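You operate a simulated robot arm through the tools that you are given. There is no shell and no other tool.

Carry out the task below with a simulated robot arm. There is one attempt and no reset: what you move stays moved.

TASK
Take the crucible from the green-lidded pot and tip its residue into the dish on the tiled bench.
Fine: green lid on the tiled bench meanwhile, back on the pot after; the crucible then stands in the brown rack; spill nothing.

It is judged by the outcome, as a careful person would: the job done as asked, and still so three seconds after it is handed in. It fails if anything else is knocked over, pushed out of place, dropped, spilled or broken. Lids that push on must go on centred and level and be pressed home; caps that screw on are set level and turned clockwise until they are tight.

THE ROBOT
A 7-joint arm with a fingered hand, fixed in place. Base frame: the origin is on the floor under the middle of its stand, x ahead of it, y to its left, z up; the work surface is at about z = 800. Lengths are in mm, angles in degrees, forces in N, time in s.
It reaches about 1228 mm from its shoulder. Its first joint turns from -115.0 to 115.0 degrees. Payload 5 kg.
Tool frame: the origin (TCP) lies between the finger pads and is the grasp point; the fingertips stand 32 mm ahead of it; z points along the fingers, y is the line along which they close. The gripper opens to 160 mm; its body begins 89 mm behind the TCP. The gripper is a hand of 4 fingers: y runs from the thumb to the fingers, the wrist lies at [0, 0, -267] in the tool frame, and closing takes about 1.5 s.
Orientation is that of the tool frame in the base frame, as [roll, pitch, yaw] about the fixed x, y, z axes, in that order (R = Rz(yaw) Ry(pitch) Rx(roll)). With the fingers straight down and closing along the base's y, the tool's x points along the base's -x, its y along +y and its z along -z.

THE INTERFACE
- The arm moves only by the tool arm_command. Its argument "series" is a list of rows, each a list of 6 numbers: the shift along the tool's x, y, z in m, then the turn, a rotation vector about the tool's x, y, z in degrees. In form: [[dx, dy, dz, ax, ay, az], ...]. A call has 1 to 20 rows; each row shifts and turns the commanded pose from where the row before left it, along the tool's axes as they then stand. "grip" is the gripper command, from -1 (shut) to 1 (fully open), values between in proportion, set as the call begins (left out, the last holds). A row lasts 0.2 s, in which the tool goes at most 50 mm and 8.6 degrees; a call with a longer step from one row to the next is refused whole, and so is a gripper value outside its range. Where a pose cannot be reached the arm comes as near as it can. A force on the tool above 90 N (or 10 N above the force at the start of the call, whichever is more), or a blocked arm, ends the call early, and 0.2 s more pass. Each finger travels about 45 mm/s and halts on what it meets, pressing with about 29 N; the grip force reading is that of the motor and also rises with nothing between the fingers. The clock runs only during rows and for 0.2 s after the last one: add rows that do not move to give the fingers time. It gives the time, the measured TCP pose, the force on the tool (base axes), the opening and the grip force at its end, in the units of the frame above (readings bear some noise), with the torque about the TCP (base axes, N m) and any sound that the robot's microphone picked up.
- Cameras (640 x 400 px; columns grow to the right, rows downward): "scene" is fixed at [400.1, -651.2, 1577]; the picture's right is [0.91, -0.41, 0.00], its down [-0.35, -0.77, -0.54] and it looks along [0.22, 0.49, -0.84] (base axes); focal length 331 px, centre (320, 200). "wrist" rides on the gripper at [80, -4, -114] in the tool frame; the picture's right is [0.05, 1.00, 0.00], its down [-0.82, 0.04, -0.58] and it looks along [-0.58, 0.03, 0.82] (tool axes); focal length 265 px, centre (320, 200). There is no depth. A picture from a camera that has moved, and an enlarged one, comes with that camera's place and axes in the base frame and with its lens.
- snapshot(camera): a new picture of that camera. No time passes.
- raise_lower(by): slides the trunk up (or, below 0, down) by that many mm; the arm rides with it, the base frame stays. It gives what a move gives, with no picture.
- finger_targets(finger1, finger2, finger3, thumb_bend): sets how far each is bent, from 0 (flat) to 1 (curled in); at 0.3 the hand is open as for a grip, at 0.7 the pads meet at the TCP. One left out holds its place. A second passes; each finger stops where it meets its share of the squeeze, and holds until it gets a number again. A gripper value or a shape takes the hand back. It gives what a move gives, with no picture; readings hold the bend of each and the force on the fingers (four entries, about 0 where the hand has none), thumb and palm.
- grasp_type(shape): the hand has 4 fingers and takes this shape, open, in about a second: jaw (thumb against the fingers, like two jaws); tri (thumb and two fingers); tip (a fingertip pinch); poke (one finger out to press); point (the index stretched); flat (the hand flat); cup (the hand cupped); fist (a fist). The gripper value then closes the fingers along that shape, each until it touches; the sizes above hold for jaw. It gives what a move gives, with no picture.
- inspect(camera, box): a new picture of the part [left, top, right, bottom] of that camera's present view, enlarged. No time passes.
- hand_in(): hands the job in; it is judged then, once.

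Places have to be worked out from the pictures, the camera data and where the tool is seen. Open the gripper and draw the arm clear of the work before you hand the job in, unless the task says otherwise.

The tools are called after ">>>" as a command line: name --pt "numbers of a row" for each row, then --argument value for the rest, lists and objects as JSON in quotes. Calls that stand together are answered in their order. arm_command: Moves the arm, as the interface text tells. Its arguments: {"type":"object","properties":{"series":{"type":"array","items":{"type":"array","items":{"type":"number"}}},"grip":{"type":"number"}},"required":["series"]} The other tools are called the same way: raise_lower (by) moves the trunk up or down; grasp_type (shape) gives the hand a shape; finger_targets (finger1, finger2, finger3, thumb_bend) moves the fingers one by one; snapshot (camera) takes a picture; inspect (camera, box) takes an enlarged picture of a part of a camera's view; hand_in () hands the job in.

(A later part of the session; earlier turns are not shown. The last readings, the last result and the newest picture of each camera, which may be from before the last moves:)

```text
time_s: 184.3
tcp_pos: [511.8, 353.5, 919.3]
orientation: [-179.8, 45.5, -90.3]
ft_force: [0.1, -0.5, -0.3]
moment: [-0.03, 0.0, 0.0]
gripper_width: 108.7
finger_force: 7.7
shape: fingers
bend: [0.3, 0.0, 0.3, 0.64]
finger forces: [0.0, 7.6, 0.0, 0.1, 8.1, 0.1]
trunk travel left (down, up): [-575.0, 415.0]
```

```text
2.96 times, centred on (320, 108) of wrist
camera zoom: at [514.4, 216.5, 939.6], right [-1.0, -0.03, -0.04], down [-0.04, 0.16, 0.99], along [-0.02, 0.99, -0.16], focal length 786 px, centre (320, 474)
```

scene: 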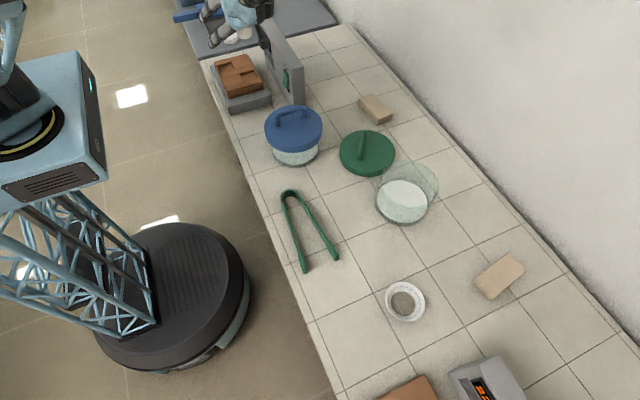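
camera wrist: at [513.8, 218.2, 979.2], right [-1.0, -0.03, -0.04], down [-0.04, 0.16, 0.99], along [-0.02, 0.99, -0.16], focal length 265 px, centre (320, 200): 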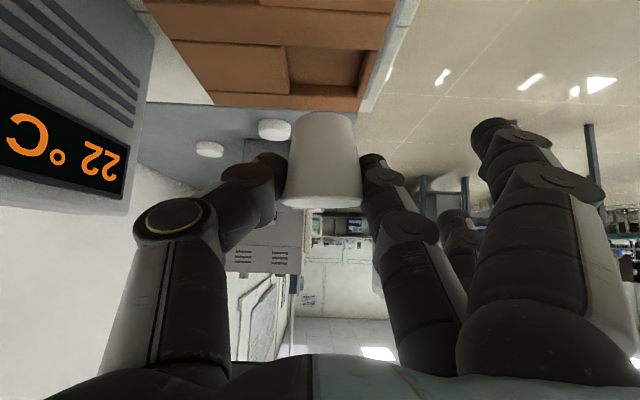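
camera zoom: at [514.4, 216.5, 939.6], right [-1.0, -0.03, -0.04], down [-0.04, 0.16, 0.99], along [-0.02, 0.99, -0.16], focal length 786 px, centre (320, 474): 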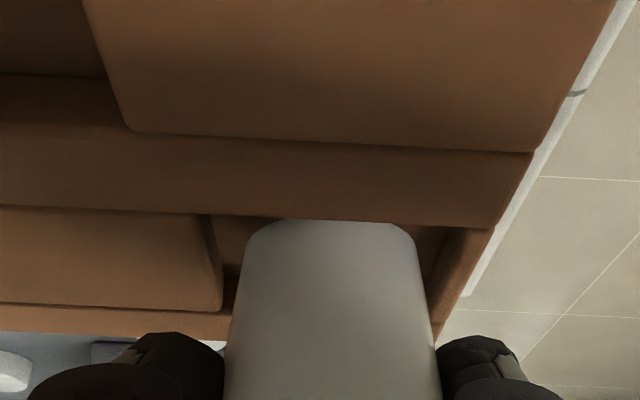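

The base is below the rack's top edge and inside the pocket. Continuing down to find the floor.

>>> arm_command --pt "0.0014 0 0.0014 0 0 0" --pt "0 0 0 0 0 0"

>>> arm_command --pt "0.0014 0 0.0014 0 0 0" --pt "0 0 0 0 0 0"

>>> arm_command --pt "0.001 0 0.001 0 0 0" --pt "0 0 0 0 0 0"

>>> inspect --camera "wrist" --box '[230, 40, 410, 175]'

```text
time_s: 184.9
tcp_pos: [511.7, 352.5, 916.7]
orientation: [-179.8, 45.5, -90.2]
ft_force: [-0.2, -0.5, -0.7]
moment: [0.0, 0.01, 0.0]
gripper_width: 108.6
finger_force: 8.0
shape: fingers
bend: [0.3, 0.0, 0.3, 0.64]
finger forces: [0.1, 7.6, 0.0, 0.0, 8.1, 0.1]
trunk travel left (down, up): [-575.0, 415.0]
```

```text
time_s: 185.5
tcp_pos: [511.9, 353.7, 914.0]
orientation: [-179.7, 45.5, -90.1]
ft_force: [0.2, -0.2, 0.0]
moment: [-0.02, -0.01, 0.01]
gripper_width: 108.7
finger_force: 7.6
shape: fingers
bend: [0.3, 0.0, 0.3, 0.64]
finger forces: [0.0, 7.6, 0.1, 0.1, 8.1, 0.0]
trunk travel left (down, up): [-575.0, 415.0]
```

```text
time_s: 186.1
tcp_pos: [511.2, 352.7, 913.3]
orientation: [-179.8, 45.6, -90.3]
ft_force: [0.9, -0.7, 4.2]
moment: [0.01, 0.04, -0.01]
gripper_width: 108.2
finger_force: 7.5
shape: fingers
bend: [0.3, 0.0, 0.3, 0.64]
finger forces: [0.0, 7.4, 0.0, 0.1, 8.4, 0.1]
trunk travel left (down, up): [-575.0, 415.0]
```

```text
2.96 times, centred on (320, 108) of wrist
camera zoom: at [514.3, 216.4, 934.6], right [-1.0, -0.03, -0.04], down [-0.04, 0.16, 0.99], along [-0.02, 0.99, -0.16], focal length 786 px, centre (320, 474)
```

zoom: 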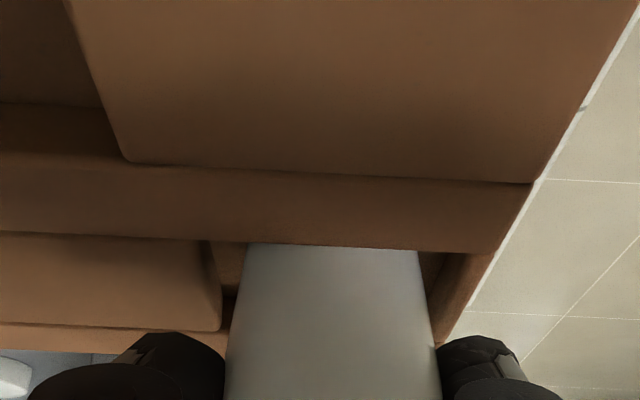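

The cup has met the pocket floor (about 4 N). Finger 2 is springy, so I'll open the thumb in small steps while shifting the hand toward the finger side, so the cup isn't pushed.

>>> finger_targets --thumb_bend 0.61

>>> arm_command --pt "0 0.002 0 0 0 0" --pt "0 0 0 0 0 0"

>>> finger_targets --thumb_bend 0.585

>>> arm_command --pt "0 0.002 0 0 0 0" --pt "0 0 0 0 0 0"

>>> inspect --camera "wrist" --box '[190, 80, 430, 260]'

```text
time_s: 187.1
tcp_pos: [511.0, 352.6, 912.2]
orientation: [-179.8, 45.5, -90.2]
ft_force: [-1.1, 0.4, 2.5]
moment: [0.09, -0.01, 0.05]
gripper_width: 112.9
finger_force: 3.6
shape: fingers
bend: [0.3, 0.0, 0.3, 0.6]
finger forces: [0.1, 4.5, 0.0, 0.0, 3.6, 0.0]
trunk travel left (down, up): [-575.0, 415.0]
```

```text
time_s: 187.7
tcp_pos: [509.0, 353.8, 911.7]
orientation: [-179.8, 45.5, -90.3]
ft_force: [-0.5, -0.1, 0.4]
moment: [0.01, -0.01, -0.03]
gripper_width: 113.2
finger_force: 4.2
shape: fingers
bend: [0.3, 0.0, 0.3, 0.6]
finger forces: [0.0, 4.2, 0.1, 0.0, 4.0, 0.1]
trunk travel left (down, up): [-575.0, 415.0]
```

```text
time_s: 188.7
tcp_pos: [509.0, 353.5, 912.8]
orientation: [-179.9, 45.5, -90.3]
ft_force: [0.5, -0.1, 2.2]
moment: [0.02, 0.03, 0.02]
gripper_width: 116.6
finger_force: 2.5
shape: fingers
bend: [0.3, 0.0, 0.3, 0.58]
finger forces: [0.0, 2.6, 0.1, 0.0, 1.7, 0.0]
trunk travel left (down, up): [-575.0, 415.0]
```

```text
time_s: 189.3
tcp_pos: [506.8, 353.0, 913.0]
orientation: [-179.8, 45.5, -90.3]
ft_force: [0.9, 0.4, 0.1]
moment: [0.01, -0.04, -0.01]
gripper_width: 117.0
finger_force: 2.0
shape: fingers
bend: [0.3, 0.0, 0.3, 0.58]
finger forces: [0.1, 2.2, 0.0, 0.1, 2.0, 0.0]
trunk travel left (down, up): [-575.0, 415.0]
```

```text
2.22 times, centred on (310, 170) of wrist
camera zoom: at [510.5, 216.6, 934.7], right [-1.0, -0.03, -0.04], down [-0.04, 0.16, 0.99], along [-0.02, 0.99, -0.16], focal length 590 px, centre (342, 267)
```

zoom: 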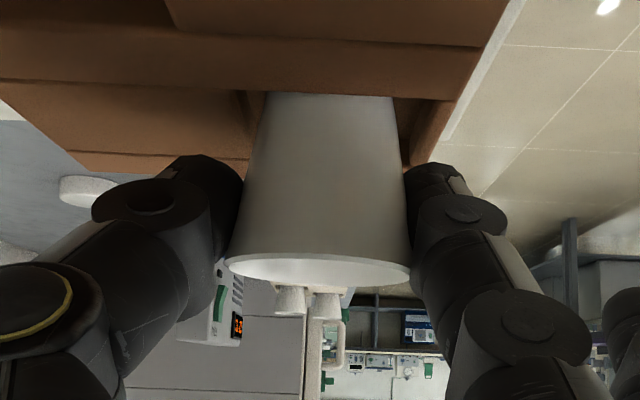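

Down to 2 N with the cup upright in the pocket. Opening the thumb the rest of the way.

>>> finger_targets --thumb_bend 0.55

>>> arm_command --pt "0 0.002 0 0 0 0" --pt "0 0 0 0 0 0"

>>> finger_targets --thumb_bend 0.48

>>> inspect --camera "wrist" --box '[190, 80, 430, 260]'

```text
time_s: 190.3
tcp_pos: [507.5, 353.4, 912.4]
orientation: [-179.8, 45.5, -90.3]
ft_force: [-0.5, -1.3, 1.1]
moment: [0.04, -0.07, -0.03]
gripper_width: 121.1
finger_force: 1.2
shape: fingers
bend: [0.3, 0.0, 0.3, 0.55]
finger forces: [0.1, 0.9, 0.0, 0.0, 0.5, 0.0]
trunk travel left (down, up): [-575.0, 415.0]
```

```text
time_s: 190.9
tcp_pos: [506.2, 353.4, 911.9]
orientation: [-179.8, 45.5, -90.3]
ft_force: [-0.2, -0.3, -0.7]
moment: [0.0, 0.01, 0.0]
gripper_width: 121.5
finger_force: 0.8
shape: fingers
bend: [0.3, 0.0, 0.3, 0.55]
finger forces: [0.0, 0.7, 0.0, 0.0, 0.7, 0.1]
trunk travel left (down, up): [-575.0, 415.0]
```

```text
time_s: 191.9
tcp_pos: [506.2, 353.1, 912.8]
orientation: [-179.8, 45.5, -90.3]
ft_force: [0.0, -0.3, 0.5]
moment: [0.0, -0.02, -0.04]
gripper_width: 134.8
finger_force: 0.1
shape: fingers
bend: [0.3, 0.0, 0.3, 0.48]
finger forces: [0.0, 0.1, 0.1, 0.1, 0.1, 0.1]
trunk travel left (down, up): [-575.0, 415.0]
```

```text
2.22 times, centred on (310, 170) of wrist
camera zoom: at [508.5, 216.7, 934.7], right [-1.0, -0.03, -0.04], down [-0.04, 0.16, 0.99], along [-0.02, 0.99, -0.16], focal length 590 px, centre (342, 267)
```

zoom: 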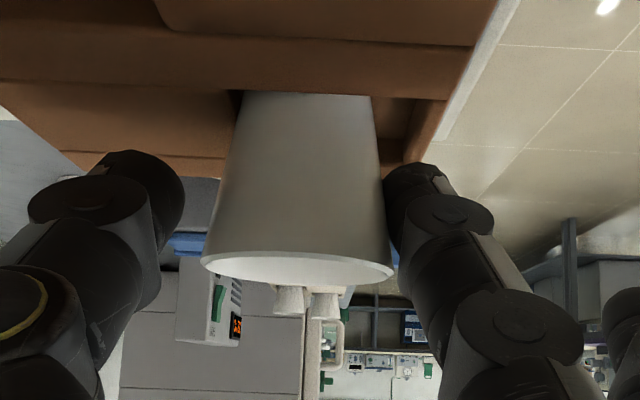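

The cup stands in the pocket on its own. I'll open wider, ease finger 2 away from it, and back out along the hand's axis.

>>> finger_targets --thumb_bend 0.42

>>> arm_command --pt "0 0.003 0 0 0 0" --pt "0 0.001 0 0 0 0" --pt "0 0 0 0 0 0"

>>> inspect --camera "wrist" --box '[190, 80, 430, 260]'

>>> inspect --camera "scene" --box '[205, 40, 285, 110]'

```text
time_s: 192.9
tcp_pos: [505.9, 353.2, 913.1]
orientation: [-179.9, 45.5, -90.3]
ft_force: [-0.3, -0.5, -0.1]
moment: [0.0, 0.04, -0.01]
gripper_width: 147.0
finger_force: 0.2
shape: fingers
bend: [0.3, 0.0, 0.3, 0.42]
finger forces: [0.1, 0.1, 0.1, 0.0, 0.0, 0.0]
trunk travel left (down, up): [-575.0, 415.0]
```

```text
time_s: 193.7
tcp_pos: [500.9, 354.1, 913.5]
orientation: [-179.8, 45.5, -90.2]
ft_force: [0.3, 0.3, 0.1]
moment: [-0.01, 0.02, -0.04]
gripper_width: 146.9
finger_force: 0.0
shape: fingers
bend: [0.3, 0.0, 0.3, 0.42]
finger forces: [0.0, 0.1, 0.1, 0.1, 0.1, 0.0]
trunk travel left (down, up): [-575.0, 415.0]
```

```text
2.22 times, centred on (310, 170) of wrist
camera zoom: at [504.5, 216.7, 934.7], right [-1.0, -0.03, -0.04], down [-0.04, 0.16, 0.99], along [-0.02, 0.99, -0.16], focal length 590 px, centre (342, 267)
```

zoom: 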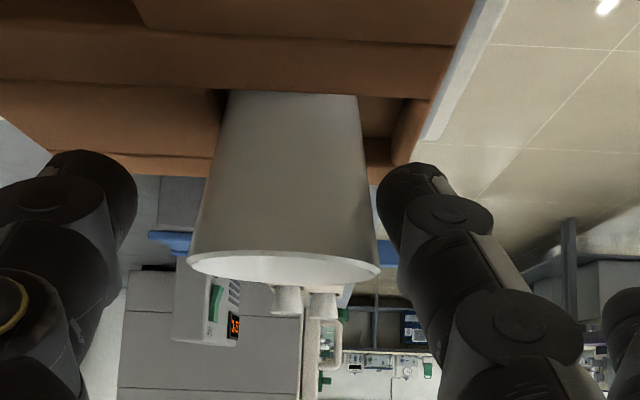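

```text
5.71 times, centred on (245, 75) of scene
camera zoom: at [400.1, -651.2, 1577.0], right [0.91, -0.41, 0.0], down [-0.35, -0.77, -0.54], along [0.22, 0.49, -0.84], focal length 1889 px, centre (749, 914)
```

zoom: 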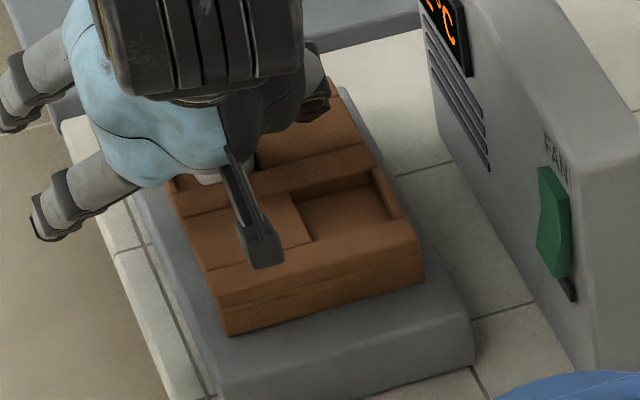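

There's clear space on both sides now. Backing out along the hand axis.

>>> arm_command --pt "0 0 -0.008 0 0 0" --pt "0 0 -0.015 0 0 0" --pt "0 0 -0.025 0 0 0" --pt "0 0 -0.03 0 0 0" --pt "0 0 -0.03 0 0 0" --pt "0 0 -0.03 0 0 0" --pt "0 0 0 0 0 0"

>>> snapshot --camera "wrist"

>>> inspect --camera "scene" --box '[205, 40, 285, 110]'

```text
time_s: 195.3
tcp_pos: [500.1, 256.7, 1009.8]
orientation: [-179.8, 45.6, -90.3]
ft_force: [-0.2, -0.2, -0.4]
moment: [-0.02, 0.04, -0.03]
gripper_width: 147.1
finger_force: 0.0
shape: fingers
bend: [0.3, 0.01, 0.3, 0.42]
finger forces: [0.0, 0.1, 0.0, 0.0, 0.0, 0.0]
trunk travel left (down, up): [-575.0, 415.0]
```

```text
taken
camera wrist: at [503.0, 118.3, 1031.4], right [-1.0, -0.03, -0.04], down [-0.04, 0.16, 0.99], along [-0.02, 0.99, -0.16], focal length 265 px, centre (320, 200)
```

wrist: 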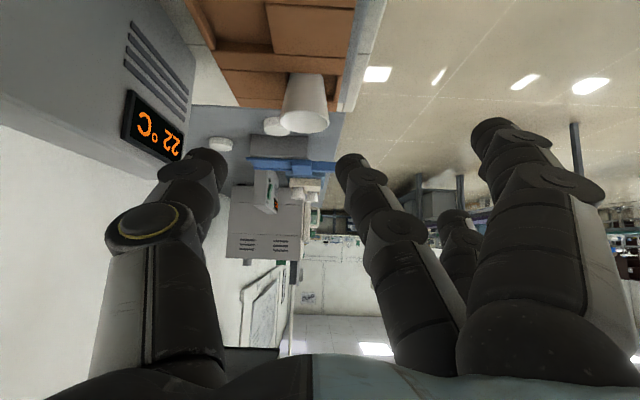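

```text
5.71 times, centred on (245, 75) of scene
camera zoom: at [400.1, -651.2, 1577.0], right [0.91, -0.41, 0.0], down [-0.35, -0.77, -0.54], along [0.22, 0.49, -0.84], focal length 1889 px, centre (749, 914)
```

zoom: 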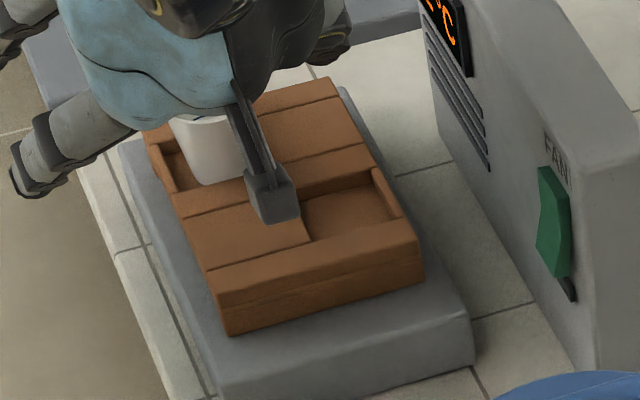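

The crucible is standing in the rack pocket. I'll rise clear, level the hand and take a good look at it.

>>> arm_command --pt "-0.0214 0 -0.021 0 0 0" --pt "-0.0214 0 -0.021 0 0 0" --pt "-0.0214 0 -0.021 0 0 0" --pt "-0.0214 0 -0.021 0 0 0" --pt "0 0 0 0 7.6 0" --pt "0 0 0 0 7.6 0" --pt "0 0 0 0 7.6 0" --pt "0 0 0 0 7.6 0" --pt "0 0 0 0 7.6 0" --pt "0 0 0 0 7.6 0" --pt "0 0 0 0 0 0"

>>> snapshot --camera "scene"

>>> inspect --camera "scene" --box '[205, 40, 285, 110]'

>>> snapshot --camera "wrist"

```text
time_s: 197.9
tcp_pos: [553.0, 126.6, 1130.3]
orientation: [-179.8, -0.2, -106.4]
ft_force: [0.5, 0.8, -0.8]
moment: [-0.09, -0.03, -0.01]
gripper_width: 147.6
finger_force: 0.1
shape: fingers
bend: [0.3, 0.01, 0.3, 0.42]
finger forces: [0.0, 0.0, 0.1, 0.0, 0.1, 0.1]
trunk travel left (down, up): [-575.0, 415.0]
stopped in row 11: the arm was blocked; the commanded pose is now the measured one
```

```text
taken
```

scene: 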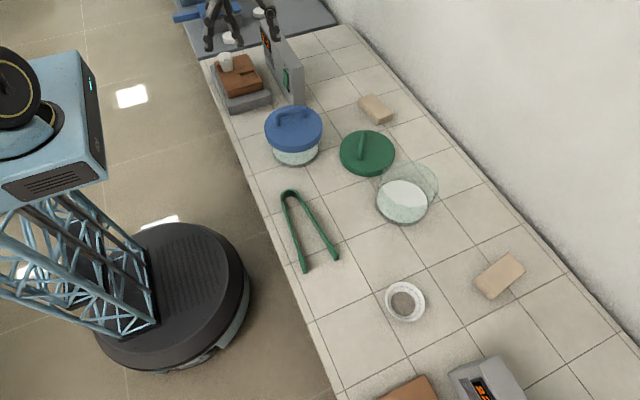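

```text
5.71 times, centred on (245, 75) of scene
camera zoom: at [400.1, -651.2, 1577.0], right [0.91, -0.41, 0.0], down [-0.35, -0.77, -0.54], along [0.22, 0.49, -0.84], focal length 1889 px, centre (749, 914)
```

zoom: 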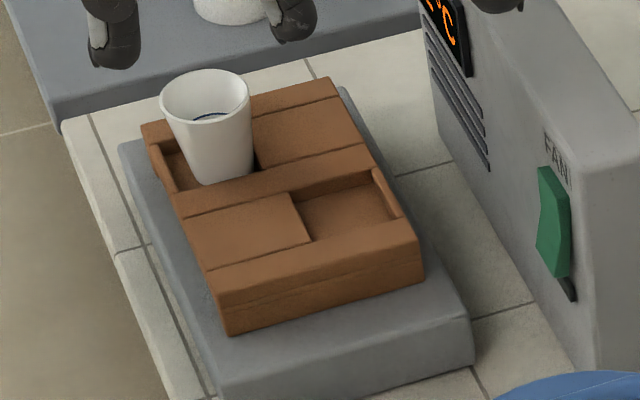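

```text
taken
camera wrist: at [534.4, 48.9, 1242.4], right [-0.97, 0.23, 0.0], down [0.19, 0.8, 0.57], along [0.14, 0.56, -0.82], focal length 265 px, centre (320, 200)
```

wrist: 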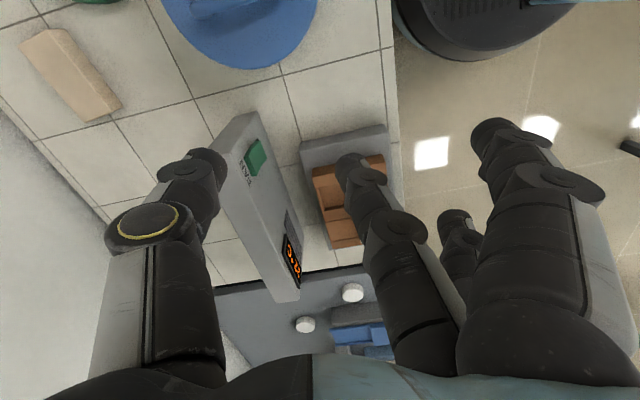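

The crucible stands upright in the rack, and the rest of the scene looks right. Now for the lid: I'll return the hand to the jaw shape (partly closed) and move above the lid handle near (779,-107).

>>> grasp_type --shape "jaw"

>>> arm_command --pt "0.02 -0.0353 0 0 0 0" --pt "0.02 -0.0353 0 0 0 0" --pt "0.02 -0.0353 0 0 0 0" --pt "0.02 -0.0353 0 0 0 0" --pt "0.02 -0.0353 0 0 0 0" --pt "0.02 -0.0353 0 0 0 0" --pt "0.02 -0.0353 0 0 0 0" --pt "0.02 -0.0353 0 0 0 0" --pt "0 0 0 0 0 5.9" --pt "0 0 0 0 0 5.9" --pt "0 0 0 0 0 5.8" --pt "0 0 0 0 0 0" --grip -0.2

>>> snapshot --camera "wrist"

>>> snapshot --camera "scene"

```text
time_s: 198.8
tcp_pos: [552.9, 123.2, 1130.3]
orientation: [-179.9, -0.1, -106.5]
ft_force: [-0.7, 0.0, 0.1]
moment: [-0.01, 0.01, -0.01]
gripper_width: 159.8
finger_force: 0.1
shape: jaw
bend: [0.3, 0.3, 0.3, 0.3]
finger forces: [0.0, 0.0, 0.0, 0.0, 0.0, 0.1]
trunk travel left (down, up): [-575.0, 415.0]
```

```text
time_s: 201.4
tcp_pos: [778.9, -110.3, 1129.1]
orientation: [-179.8, 0.0, -124.1]
ft_force: [0.2, -0.6, -0.2]
moment: [-0.01, -0.03, 0.02]
gripper_width: 64.4
finger_force: 0.0
shape: jaw
bend: [0.73, 0.73, 0.73, 0.7]
finger forces: [0.1, 0.0, 0.0, 0.0, 0.0, 0.0]
trunk travel left (down, up): [-575.0, 415.0]
```

```text
taken
camera wrist: at [736.4, -177.8, 1243.5], right [-0.86, 0.52, 0.0], down [0.42, 0.7, 0.58], along [0.3, 0.49, -0.82], focal length 265 px, centre (320, 200)
```

wrist: 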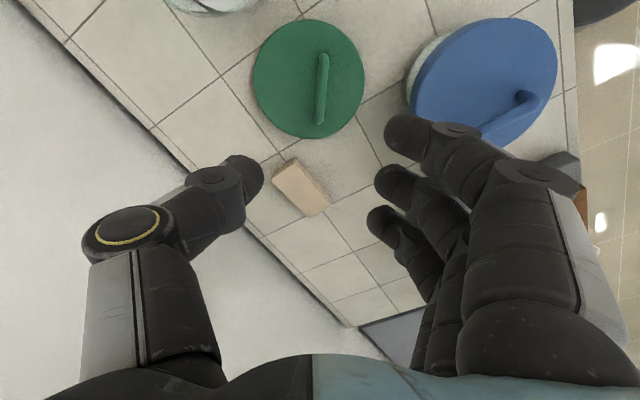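

```text
taken
```

scene: 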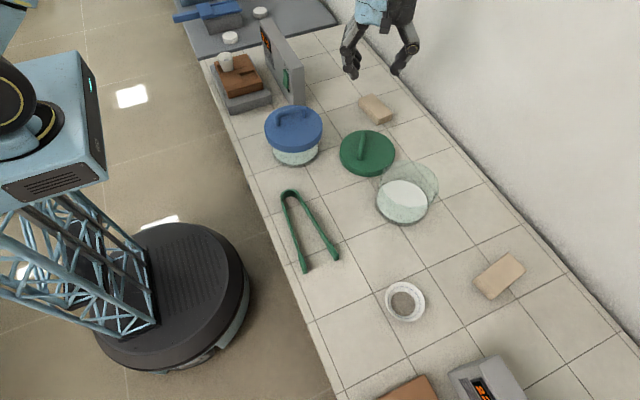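

The handle is centred under the hand (offset about 2 mm). I'll adjust and descend to just above it.

>>> arm_command --pt "-0.005 0.0018 0.02 0 0 0" --pt "0 0 0.035 0 0 0" --pt "0 0 0.035 0 0 0" --pt "0 0 0.035 0 0 0" --pt "0 0 0.035 0 0 0" --pt "0 0 0.035 0 0 0" --pt "0 0 0.025 0 0 0" --pt "0 0 0 0 0 0"

>>> snapshot --camera "wrist"

>>> inspect --camera "scene" --box '[310, 90, 450, 200]'

```text
time_s: 203.2
tcp_pos: [780.9, -106.1, 909.2]
orientation: [-179.8, 0.0, -124.0]
ft_force: [0.1, -0.5, -0.2]
moment: [-0.01, 0.01, -0.02]
gripper_width: 64.8
finger_force: 0.1
shape: jaw
bend: [0.73, 0.73, 0.73, 0.7]
finger forces: [0.0, 0.0, 0.0, 0.0, 0.1, 0.0]
trunk travel left (down, up): [-575.0, 415.0]
```

```text
taken
camera wrist: at [739.2, -173.1, 1021.8], right [-0.86, 0.52, 0.0], down [0.42, 0.7, 0.58], along [0.3, 0.49, -0.82], focal length 265 px, centre (320, 200)
```

wrist: 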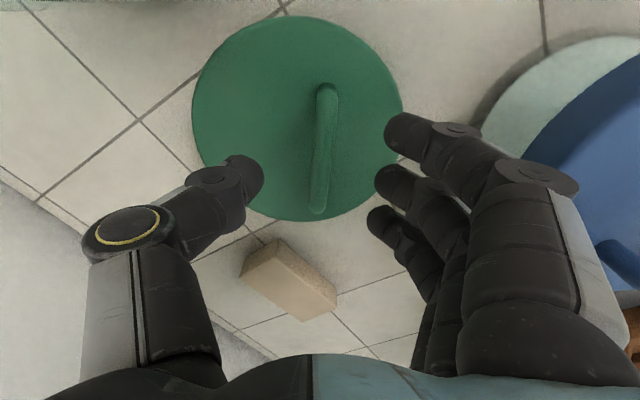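

```text
3.64 times, centred on (380, 145) of scene
camera zoom: at [400.1, -651.2, 1577.0], right [0.91, -0.41, 0.0], down [-0.35, -0.77, -0.54], along [0.22, 0.49, -0.84], focal length 1202 px, centre (102, 400)
```

zoom: 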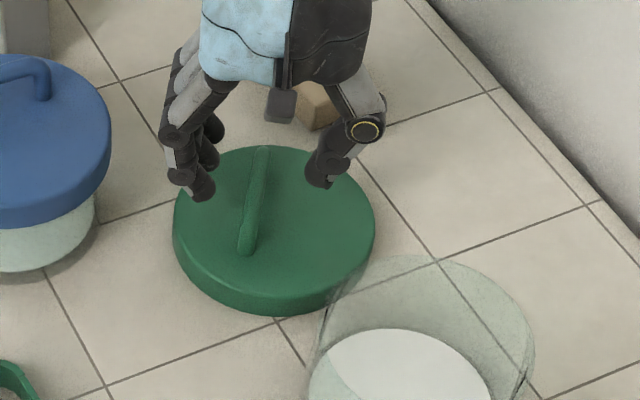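

The handle is well centred between thumb and fingers. I'll align the last 1.7° and descend slowly until the fingertips touch the lid.

>>> arm_command --pt "0 0 0.01 0 0 1.7" --pt "0 0 0.01 0 0 0" --pt "0 0 0.01 0 0 0" --pt "0 0 0 0 0 0"

>>> arm_command --pt "0 0 0.004 0 0 0" --pt "0 0 0.003 0 0 0" --pt "0 0 0 0 0 0"

>>> arm_command --pt "0 0 0.004 0 0 0" --pt "0 0 0 0 0 0"

```text
time_s: 204.2
tcp_pos: [780.8, -104.8, 879.2]
orientation: [-179.9, 0.0, -125.9]
ft_force: [-0.2, 0.0, -0.3]
moment: [0.01, 0.02, -0.01]
gripper_width: 64.4
finger_force: 0.0
shape: jaw
bend: [0.73, 0.73, 0.73, 0.7]
finger forces: [0.0, 0.0, 0.0, 0.0, 0.1, 0.1]
trunk travel left (down, up): [-575.0, 415.0]
```

```text
time_s: 205.0
tcp_pos: [780.7, -105.5, 872.5]
orientation: [-179.8, 0.0, -125.8]
ft_force: [-0.2, -0.4, 1.6]
moment: [0.02, 0.0, 0.0]
gripper_width: 64.4
finger_force: 0.1
shape: jaw
bend: [0.73, 0.73, 0.73, 0.7]
finger forces: [0.0, 0.0, 0.1, 0.0, 0.0, 0.0]
trunk travel left (down, up): [-575.0, 415.0]
```

```text
time_s: 205.6
tcp_pos: [781.5, -104.7, 867.6]
orientation: [-179.8, -0.1, -125.7]
ft_force: [1.1, -0.2, 0.2]
moment: [0.02, -0.01, -0.03]
gripper_width: 64.8
finger_force: 0.0
shape: jaw
bend: [0.73, 0.73, 0.73, 0.7]
finger forces: [0.0, 0.0, 0.1, 0.0, 0.0, 0.1]
trunk travel left (down, up): [-575.0, 415.0]
```

Still no contact. A couple more millimetres to find the lid surface.

>>> arm_command --pt "0 0 0.003 0 0 0" --pt "0 0 0 0 0 0"

>>> arm_command --pt "0 0 0.003 0 0 0" --pt "0 0 0 0 0 0"

>>> inspect --camera "wrist" --box '[180, 40, 440, 260]'

```text
time_s: 206.2
tcp_pos: [780.6, -106.4, 866.0]
orientation: [-179.7, 0.0, -125.8]
ft_force: [0.4, -0.8, -0.4]
moment: [-0.01, 0.0, -0.02]
gripper_width: 64.5
finger_force: 0.0
shape: jaw
bend: [0.73, 0.73, 0.73, 0.7]
finger forces: [0.1, 0.0, 0.0, 0.0, 0.0, 0.0]
trunk travel left (down, up): [-575.0, 415.0]
```

```text
time_s: 206.8
tcp_pos: [779.8, -105.0, 862.5]
orientation: [-179.9, 0.0, -125.9]
ft_force: [-0.4, 0.6, -0.1]
moment: [0.02, 0.02, 0.02]
gripper_width: 64.7
finger_force: 0.2
shape: jaw
bend: [0.73, 0.73, 0.73, 0.7]
finger forces: [0.1, 0.1, 0.1, 0.1, 0.0, 0.0]
trunk travel left (down, up): [-575.0, 415.0]
```

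```text
1.82 times, centred on (310, 150) of wrist
camera zoom: at [736.8, -172.2, 976.2], right [-0.84, 0.54, 0.0], down [0.44, 0.69, 0.58], along [0.31, 0.48, -0.82], focal length 483 px, centre (338, 291)
```

zoom: 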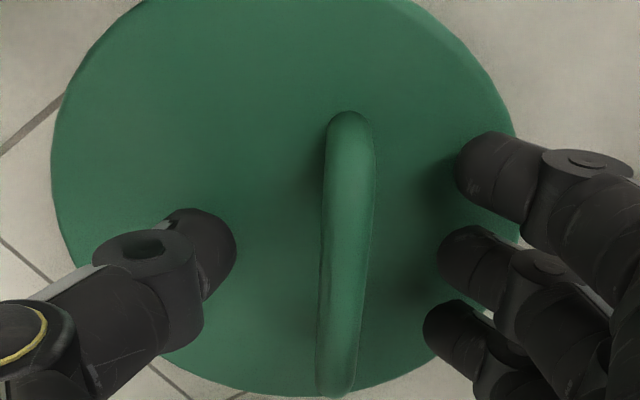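

Still free; continuing down in 2 mm steps until I feel the lid.

>>> arm_command --pt "0 0 0.002 0 0 0" --pt "0 0 0 0 0 0"

>>> arm_command --pt "0 0 0.002 0 0 0" --pt "0 0 0 0 0 0"

>>> arm_command --pt "0 0 0.002 0 0 0" --pt "0 0 0 0 0 0"

```text
time_s: 207.4
tcp_pos: [781.3, -105.8, 860.8]
orientation: [-179.8, 0.1, -125.8]
ft_force: [-0.5, -0.1, -0.6]
moment: [0.0, -0.01, -0.02]
gripper_width: 64.8
finger_force: 0.0
shape: jaw
bend: [0.73, 0.73, 0.73, 0.7]
finger forces: [0.1, 0.0, 0.1, 0.0, 0.0, 0.0]
trunk travel left (down, up): [-575.0, 415.0]
```

```text
time_s: 208.0
tcp_pos: [779.1, -106.4, 860.3]
orientation: [-179.8, -0.1, -125.9]
ft_force: [-0.2, 0.2, 2.9]
moment: [0.07, 0.07, -0.03]
gripper_width: 64.8
finger_force: 0.1
shape: jaw
bend: [0.73, 0.73, 0.73, 0.7]
finger forces: [0.7, 0.9, 0.9, 0.0, 0.1, 0.0]
trunk travel left (down, up): [-575.0, 415.0]
```

```text
time_s: 208.6
tcp_pos: [780.3, -105.9, 858.2]
orientation: [-179.6, 0.1, -125.9]
ft_force: [-1.3, 1.9, 17.9]
moment: [0.5, 0.7, -0.04]
gripper_width: 65.1
finger_force: 0.1
shape: jaw
bend: [0.74, 0.74, 0.74, 0.7]
finger forces: [6.4, 6.2, 6.0, 0.1, 0.1, 0.1]
trunk travel left (down, up): [-575.0, 415.0]
```

Contact found at TCP z≈860, i.e. exactly 80 mm lower than when the lid sat on the jar (940), which is a useful reference for the final seating. I'll back up to 864 and close on the bar.

>>> arm_command --pt "0 0 -0.004 0 0 0" --pt "0 0 -0.004 0 0 0" --pt "0 0 0 0 0 0"

>>> arm_command --pt "0 0 0 0 0 0" --pt "0 0 0 0 0 0" --pt "0 0 0 0 0 0" --pt "0 0 0 0 0 0" --pt "0 0 0 0 0 0" --pt "0 0 0 0 0 0" --grip -0.75

>>> snapshot --camera "wrist"

```text
time_s: 209.4
tcp_pos: [779.7, -105.5, 866.1]
orientation: [-179.8, -0.1, -125.7]
ft_force: [-0.1, 0.3, 0.5]
moment: [0.0, -0.05, 0.0]
gripper_width: 64.6
finger_force: 0.1
shape: jaw
bend: [0.73, 0.73, 0.73, 0.7]
finger forces: [0.0, 0.0, 0.0, 0.0, 0.0, 0.0]
trunk travel left (down, up): [-575.0, 415.0]
```

```text
time_s: 210.8
tcp_pos: [782.1, -106.0, 865.9]
orientation: [-179.8, 0.0, -125.8]
ft_force: [-0.2, 0.5, 0.1]
moment: [0.02, 0.0, -0.02]
gripper_width: 20.5
finger_force: 0.0
shape: jaw
bend: [0.72, 0.72, 0.72, 0.7]
finger forces: [0.1, 0.0, 0.0, 0.1, 0.1, 0.1]
trunk travel left (down, up): [-575.0, 415.0]
```

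```text
taken
camera wrist: at [737.1, -172.1, 978.5], right [-0.84, 0.54, 0.0], down [0.44, 0.69, 0.58], along [0.31, 0.48, -0.82], focal length 265 px, centre (320, 200)
```

wrist: 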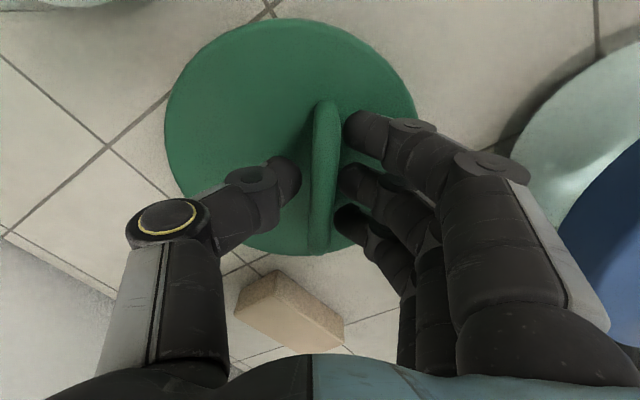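

The bar is evenly between thumb and fingers. Closing fully.

>>> arm_command --pt "0 0 0 0 0 0" --pt "0 0 0 0 0 0" --pt "0 0 0 0 0 0" --pt "0 0 0 0 0 0" --pt "0 0 0 0 0 0" --grip -1

>>> snapshot --camera "wrist"

>>> inspect --camera "scene" --box '[310, 90, 450, 200]'

```text
time_s: 212.0
tcp_pos: [781.0, -104.7, 866.3]
orientation: [-179.7, 0.0, -125.8]
ft_force: [-0.7, -0.5, -1.1]
moment: [0.05, 0.15, -0.03]
gripper_width: 0.2
finger_force: 29.1
shape: jaw
bend: [0.72, 0.64, 0.67, 0.71]
finger forces: [8.3, 0.0, 6.8, 0.1, 23.1, 0.0]
trunk travel left (down, up): [-575.0, 415.0]
```

```text
taken
camera wrist: at [737.1, -172.1, 978.5], right [-0.84, 0.54, 0.0], down [0.44, 0.69, 0.58], along [0.31, 0.48, -0.82], focal length 265 px, centre (320, 200)
```

wrist: 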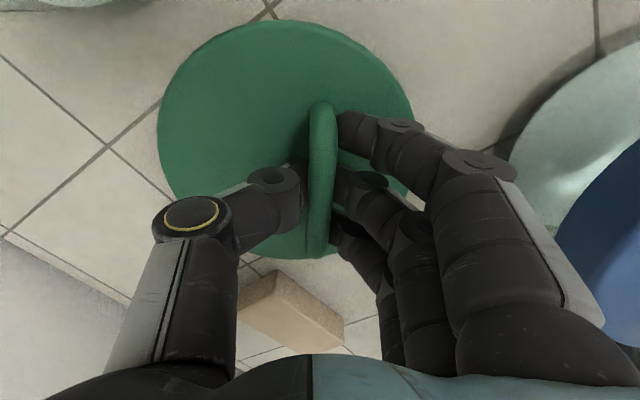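

```text
3.64 times, centred on (380, 145) of scene
camera zoom: at [400.1, -651.2, 1577.0], right [0.91, -0.41, 0.0], down [-0.35, -0.77, -0.54], along [0.22, 0.49, -0.84], focal length 1202 px, centre (102, 400)
```

zoom: 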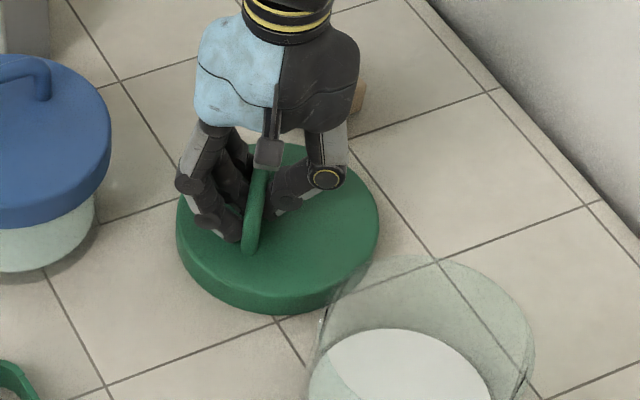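

Gripped as before. Lifting slowly.

>>> arm_command --pt "0 0 -0.005 0 0 0" --pt "0 0 -0.008 0 0 0" --pt "0 0 -0.012 0 0 0" --pt "0 0 -0.018 0 0 0" --pt "0 0 -0.02 0 0 0" --pt "0 0 -0.02 0 0 0" --pt "0 0 -0.02 0 0 0" --pt "0 0 -0.02 0 0 0" --pt "0 0 -0.015 0 0 0" --pt "0 0 -0.01 0 0 0" --pt "0 0 0 0 0 0" --pt "0 0 0 0 0 0"

>>> snapshot --camera "wrist"

>>> inspect --camera "scene" --box '[310, 60, 450, 170]'

```text
time_s: 214.6
tcp_pos: [779.6, -104.7, 1012.5]
orientation: [-179.8, 0.0, -125.8]
ft_force: [0.6, 0.0, -1.1]
moment: [0.02, 0.05, 0.0]
gripper_width: 0.1
finger_force: 29.0
shape: jaw
bend: [0.72, 0.64, 0.69, 0.71]
finger forces: [4.9, 0.1, 4.7, 0.0, 0.0, 0.0]
trunk travel left (down, up): [-575.0, 415.0]
```

```text
taken
camera wrist: at [736.8, -171.2, 1126.0], right [-0.84, 0.54, 0.0], down [0.44, 0.69, 0.58], along [0.31, 0.48, -0.82], focal length 265 px, centre (320, 200)
```

wrist: 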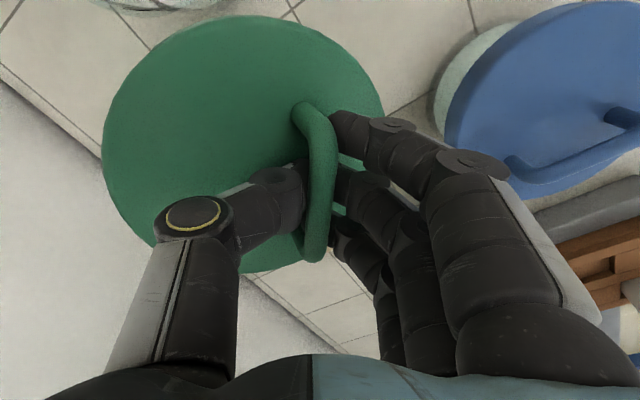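

```text
3.64 times, centred on (380, 115) of scene
camera zoom: at [400.1, -651.2, 1577.0], right [0.91, -0.41, 0.0], down [-0.35, -0.77, -0.54], along [0.22, 0.49, -0.84], focal length 1202 px, centre (102, 509)
```

zoom: 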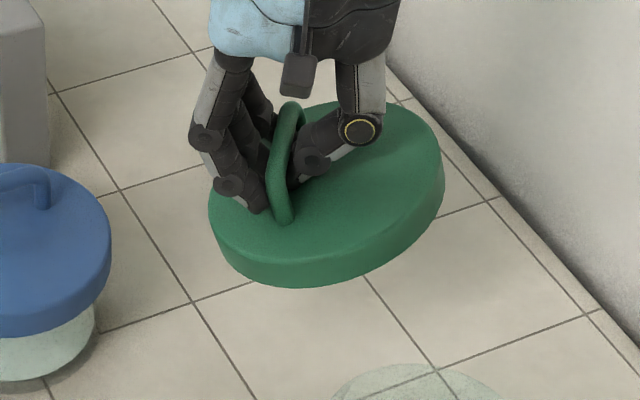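

The lid hangs noticeably tilted this time. I'll set it back down and regrip it closer to the fingertips so it's held level. First a zoom to judge the tilt.

>>> inspect --camera "wrist" --box '[90, 0, 410, 280]'

>>> inspect --camera "scene" --box '[340, 70, 420, 140]'

```text
1.43 times, centred on (250, 140) of wrist
camera zoom: at [736.8, -171.2, 1126.0], right [-0.84, 0.54, 0.0], down [0.44, 0.69, 0.58], along [0.31, 0.48, -0.82], focal length 379 px, centre (420, 286)
```

zoom: 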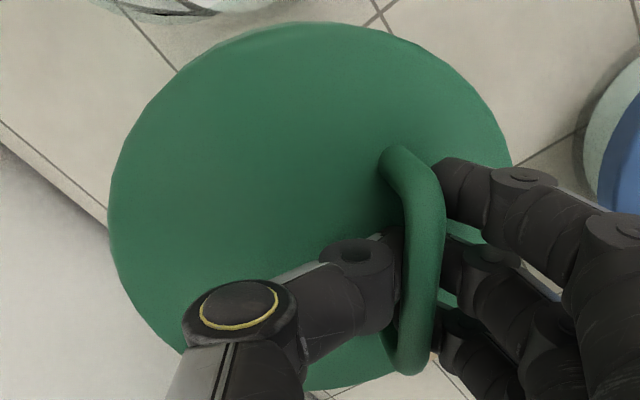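

```text
5.71 times, centred on (380, 105) of scene
camera zoom: at [400.1, -651.2, 1577.0], right [0.91, -0.41, 0.0], down [-0.35, -0.77, -0.54], along [0.22, 0.49, -0.84], focal length 1889 px, centre (-23, 743)
```

zoom: 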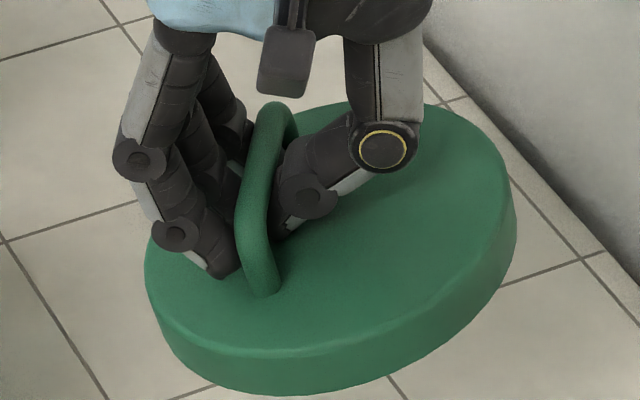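

I can see why: the fingertips press on the lid top beside the bar and tip it. I'll set it down gently (the low edge first, then level) and regrip about 16 mm higher so the fingers touch only the bar.

>>> arm_command --pt "0 0 0.015 0 0 0" --pt "0 0 0.025 0 0 0" --pt "0 0 0.025 0 0 0" --pt "0 0 0.02 0 0 0" --pt "0 0 0.012 0 0 0" --pt "0 0 0 0 0 0"

>>> arm_command --pt "0 0 0.005 0 0 0" --pt "0 0 0.005 0 0 0" --pt "0 0 0 0 0 0"

>>> inspect --camera "scene" --box '[310, 80, 450, 190]'

```text
time_s: 216.0
tcp_pos: [780.8, -104.5, 915.6]
orientation: [-179.8, 0.0, -125.9]
ft_force: [-0.3, -0.3, -0.6]
moment: [0.03, 0.04, -0.01]
gripper_width: 0.0
finger_force: 29.1
shape: jaw
bend: [0.72, 0.64, 0.69, 0.71]
finger forces: [4.8, 0.0, 4.6, 0.1, 0.1, 0.1]
trunk travel left (down, up): [-575.0, 415.0]
```

```text
time_s: 216.8
tcp_pos: [781.2, -106.4, 906.6]
orientation: [-179.8, 0.0, -125.7]
ft_force: [-0.7, 0.5, -1.9]
moment: [0.02, 0.07, -0.02]
gripper_width: 0.2
finger_force: 29.2
shape: jaw
bend: [0.72, 0.64, 0.69, 0.71]
finger forces: [4.8, 0.0, 4.6, 0.1, 0.1, 0.0]
trunk travel left (down, up): [-575.0, 415.0]
```

```text
3.64 times, centred on (380, 135) of scene
camera zoom: at [400.1, -651.2, 1577.0], right [0.91, -0.41, 0.0], down [-0.35, -0.77, -0.54], along [0.22, 0.49, -0.84], focal length 1202 px, centre (102, 436)
```

zoom: 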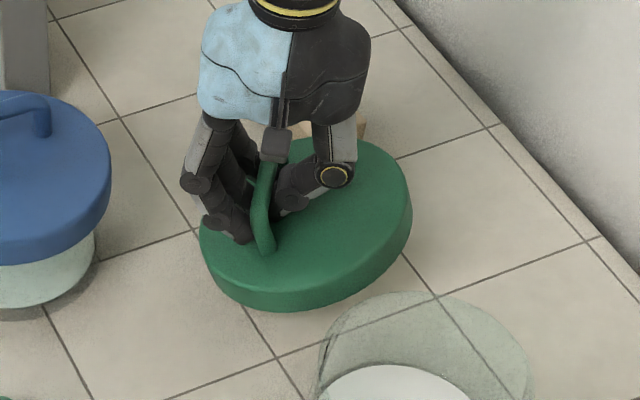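

Continuing down slowly until the low edge touches.

>>> arm_command --pt "0 0 0.005 0 0 0" --pt "0 0 0.005 0 0 0" --pt "0 0 0 0 0 0"

>>> arm_command --pt "0 0 0.004 0 0 0" --pt "0 0 0.004 0 0 0" --pt "0 0 0 0 0 0"

>>> arm_command --pt "0 0 0.004 0 0 0" --pt "0 0 0.004 0 0 0" --pt "0 0 0 0 0 0"

>>> inspect --camera "scene" --box '[310, 80, 450, 190]'

```text
time_s: 217.6
tcp_pos: [780.6, -106.7, 896.0]
orientation: [-179.8, 0.0, -125.8]
ft_force: [-0.2, 0.3, -0.6]
moment: [0.03, 0.04, 0.02]
gripper_width: 0.0
finger_force: 29.2
shape: jaw
bend: [0.72, 0.64, 0.69, 0.71]
finger forces: [4.7, 0.0, 4.6, 0.0, 0.0, 0.0]
trunk travel left (down, up): [-575.0, 415.0]
```

```text
time_s: 218.4
tcp_pos: [781.9, -105.8, 888.7]
orientation: [-179.8, 0.0, -125.8]
ft_force: [-0.3, 0.2, -2.4]
moment: [0.06, 0.03, 0.01]
gripper_width: 0.0
finger_force: 28.7
shape: jaw
bend: [0.72, 0.64, 0.69, 0.71]
finger forces: [4.8, 0.0, 4.6, 0.0, 0.0, 0.0]
trunk travel left (down, up): [-575.0, 415.0]
```

```text
time_s: 219.2
tcp_pos: [782.0, -106.0, 880.5]
orientation: [-179.8, 0.0, -125.8]
ft_force: [0.8, -0.4, 2.3]
moment: [0.12, 0.1, -0.02]
gripper_width: 0.1
finger_force: 28.4
shape: jaw
bend: [0.72, 0.64, 0.69, 0.72]
finger forces: [5.7, 0.1, 4.2, 0.0, 33.9, 0.0]
trunk travel left (down, up): [-575.0, 415.0]
```

```text
3.64 times, centred on (380, 135) of scene
camera zoom: at [400.1, -651.2, 1577.0], right [0.91, -0.41, 0.0], down [-0.35, -0.77, -0.54], along [0.22, 0.49, -0.84], focal length 1202 px, centre (102, 436)
```

zoom: 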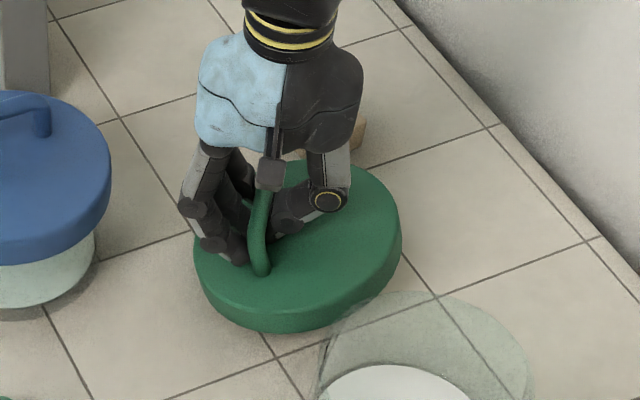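

The low edge has touched. Lowering further lets the lid rotate back to level.

>>> arm_command --pt "0 0 0.002 0 0 0" --pt "0 0 0.002 0 0 0" --pt "0 0 0.002 0 0 0" --pt "0 0 0 0 0 0"

>>> arm_command --pt "0 0 0.002 0 0 0" --pt "0 0 0.002 0 0 0" --pt "0 0 0.002 0 0 0" --pt "0 0 0 0 0 0"

>>> inspect --camera "scene" --box '[310, 80, 450, 190]'

```text
time_s: 220.2
tcp_pos: [780.0, -105.3, 873.8]
orientation: [-179.7, -0.1, -125.7]
ft_force: [2.0, -0.3, 5.2]
moment: [0.26, 0.27, -0.02]
gripper_width: 0.0
finger_force: 28.7
shape: jaw
bend: [0.72, 0.64, 0.69, 0.73]
finger forces: [6.7, 0.1, 4.0, 0.0, 52.6, 0.0]
trunk travel left (down, up): [-575.0, 415.0]
```

```text
time_s: 221.2
tcp_pos: [780.5, -106.7, 869.9]
orientation: [-179.9, 0.0, -125.7]
ft_force: [3.1, -1.3, 9.6]
moment: [0.37, 0.4, 0.0]
gripper_width: 0.0
finger_force: 29.0
shape: jaw
bend: [0.72, 0.65, 0.69, 0.73]
finger forces: [7.5, 0.1, 4.0, 0.0, 62.7, 0.1]
trunk travel left (down, up): [-575.0, 415.0]
```

```text
3.64 times, centred on (380, 135) of scene
camera zoom: at [400.1, -651.2, 1577.0], right [0.91, -0.41, 0.0], down [-0.35, -0.77, -0.54], along [0.22, 0.49, -0.84], focal length 1202 px, centre (102, 436)
```

zoom: 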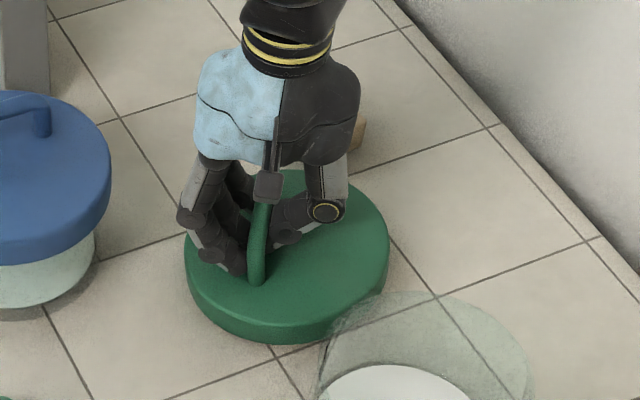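

Nearly flat now. Opening the fingers gently to release the bar.

>>> arm_command --pt "0 0 0 0 0 0" --pt "0 0 0 0 0 0" --pt "0 0 0 0 0 0" --pt "0 0 0 0 0 0" --grip -0.7

>>> arm_command --pt "0 0 -0.005 0 0 0" --pt "0 0 -0.01 0 0 0" --pt "0 0 0 0 0 0" --pt "0 0 0 0 0 0" --grip -0.3

>>> snapshot --camera "wrist"

>>> inspect --camera "scene" --box '[310, 80, 450, 190]'

```text
time_s: 222.2
tcp_pos: [780.4, -105.0, 867.0]
orientation: [-179.8, 0.0, -125.8]
ft_force: [0.4, -1.0, -0.3]
moment: [-0.01, 0.06, 0.02]
gripper_width: 23.8
finger_force: 0.1
shape: jaw
bend: [0.72, 0.72, 0.72, 0.7]
finger forces: [0.0, 0.0, 0.0, 0.1, 0.1, 0.0]
trunk travel left (down, up): [-575.0, 415.0]
```

```text
time_s: 223.2
tcp_pos: [782.4, -105.7, 883.8]
orientation: [-179.8, 0.0, -125.8]
ft_force: [0.1, -0.7, -0.9]
moment: [-0.01, 0.02, 0.03]
gripper_width: 55.4
finger_force: 0.1
shape: jaw
bend: [0.73, 0.73, 0.73, 0.7]
finger forces: [0.0, 0.0, 0.0, 0.1, 0.0, 0.0]
trunk travel left (down, up): [-575.0, 415.0]
```

```text
taken
camera wrist: at [736.7, -172.2, 996.5], right [-0.84, 0.54, 0.0], down [0.44, 0.69, 0.58], along [0.31, 0.48, -0.82], focal length 265 px, centre (320, 200)
```

wrist: 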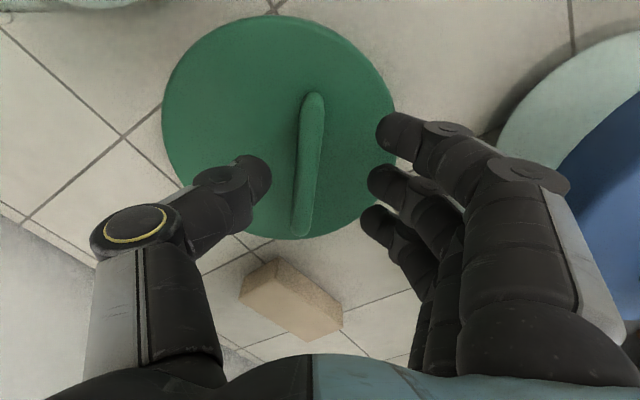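

```text
3.64 times, centred on (380, 135) of scene
camera zoom: at [400.1, -651.2, 1577.0], right [0.91, -0.41, 0.0], down [-0.35, -0.77, -0.54], along [0.22, 0.49, -0.84], focal length 1202 px, centre (102, 436)
```

zoom: 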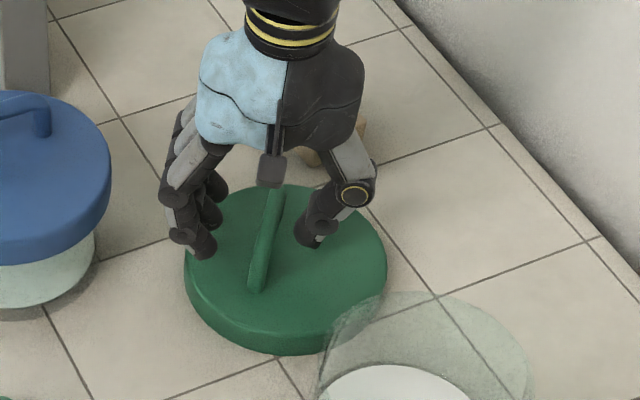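

The lid is flat again. I'll realign with the bar (7 mm and 3.5°) and grip higher, at TCP z≈880.

>>> arm_command --pt "0.0015 -0.0074 0 0 0 3.5" --pt "0 0 -0.001 0 0 0" --pt "0 0 0 0 0 0"

>>> snapshot --camera "wrist"

```text
time_s: 224.0
tcp_pos: [785.1, -111.6, 885.6]
orientation: [-179.8, 0.0, -129.2]
ft_force: [0.0, -1.0, 0.7]
moment: [0.02, 0.03, 0.02]
gripper_width: 55.8
finger_force: 0.0
shape: jaw
bend: [0.73, 0.73, 0.73, 0.7]
finger forces: [0.0, 0.0, 0.0, 0.0, 0.0, 0.0]
trunk travel left (down, up): [-575.0, 415.0]
```

```text
taken
camera wrist: at [737.5, -174.7, 997.6], right [-0.81, 0.59, 0.0], down [0.48, 0.66, 0.58], along [0.34, 0.46, -0.82], focal length 265 px, centre (320, 200)
```

wrist: 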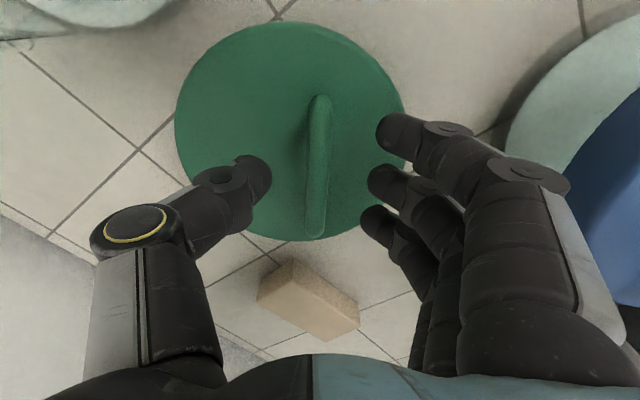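

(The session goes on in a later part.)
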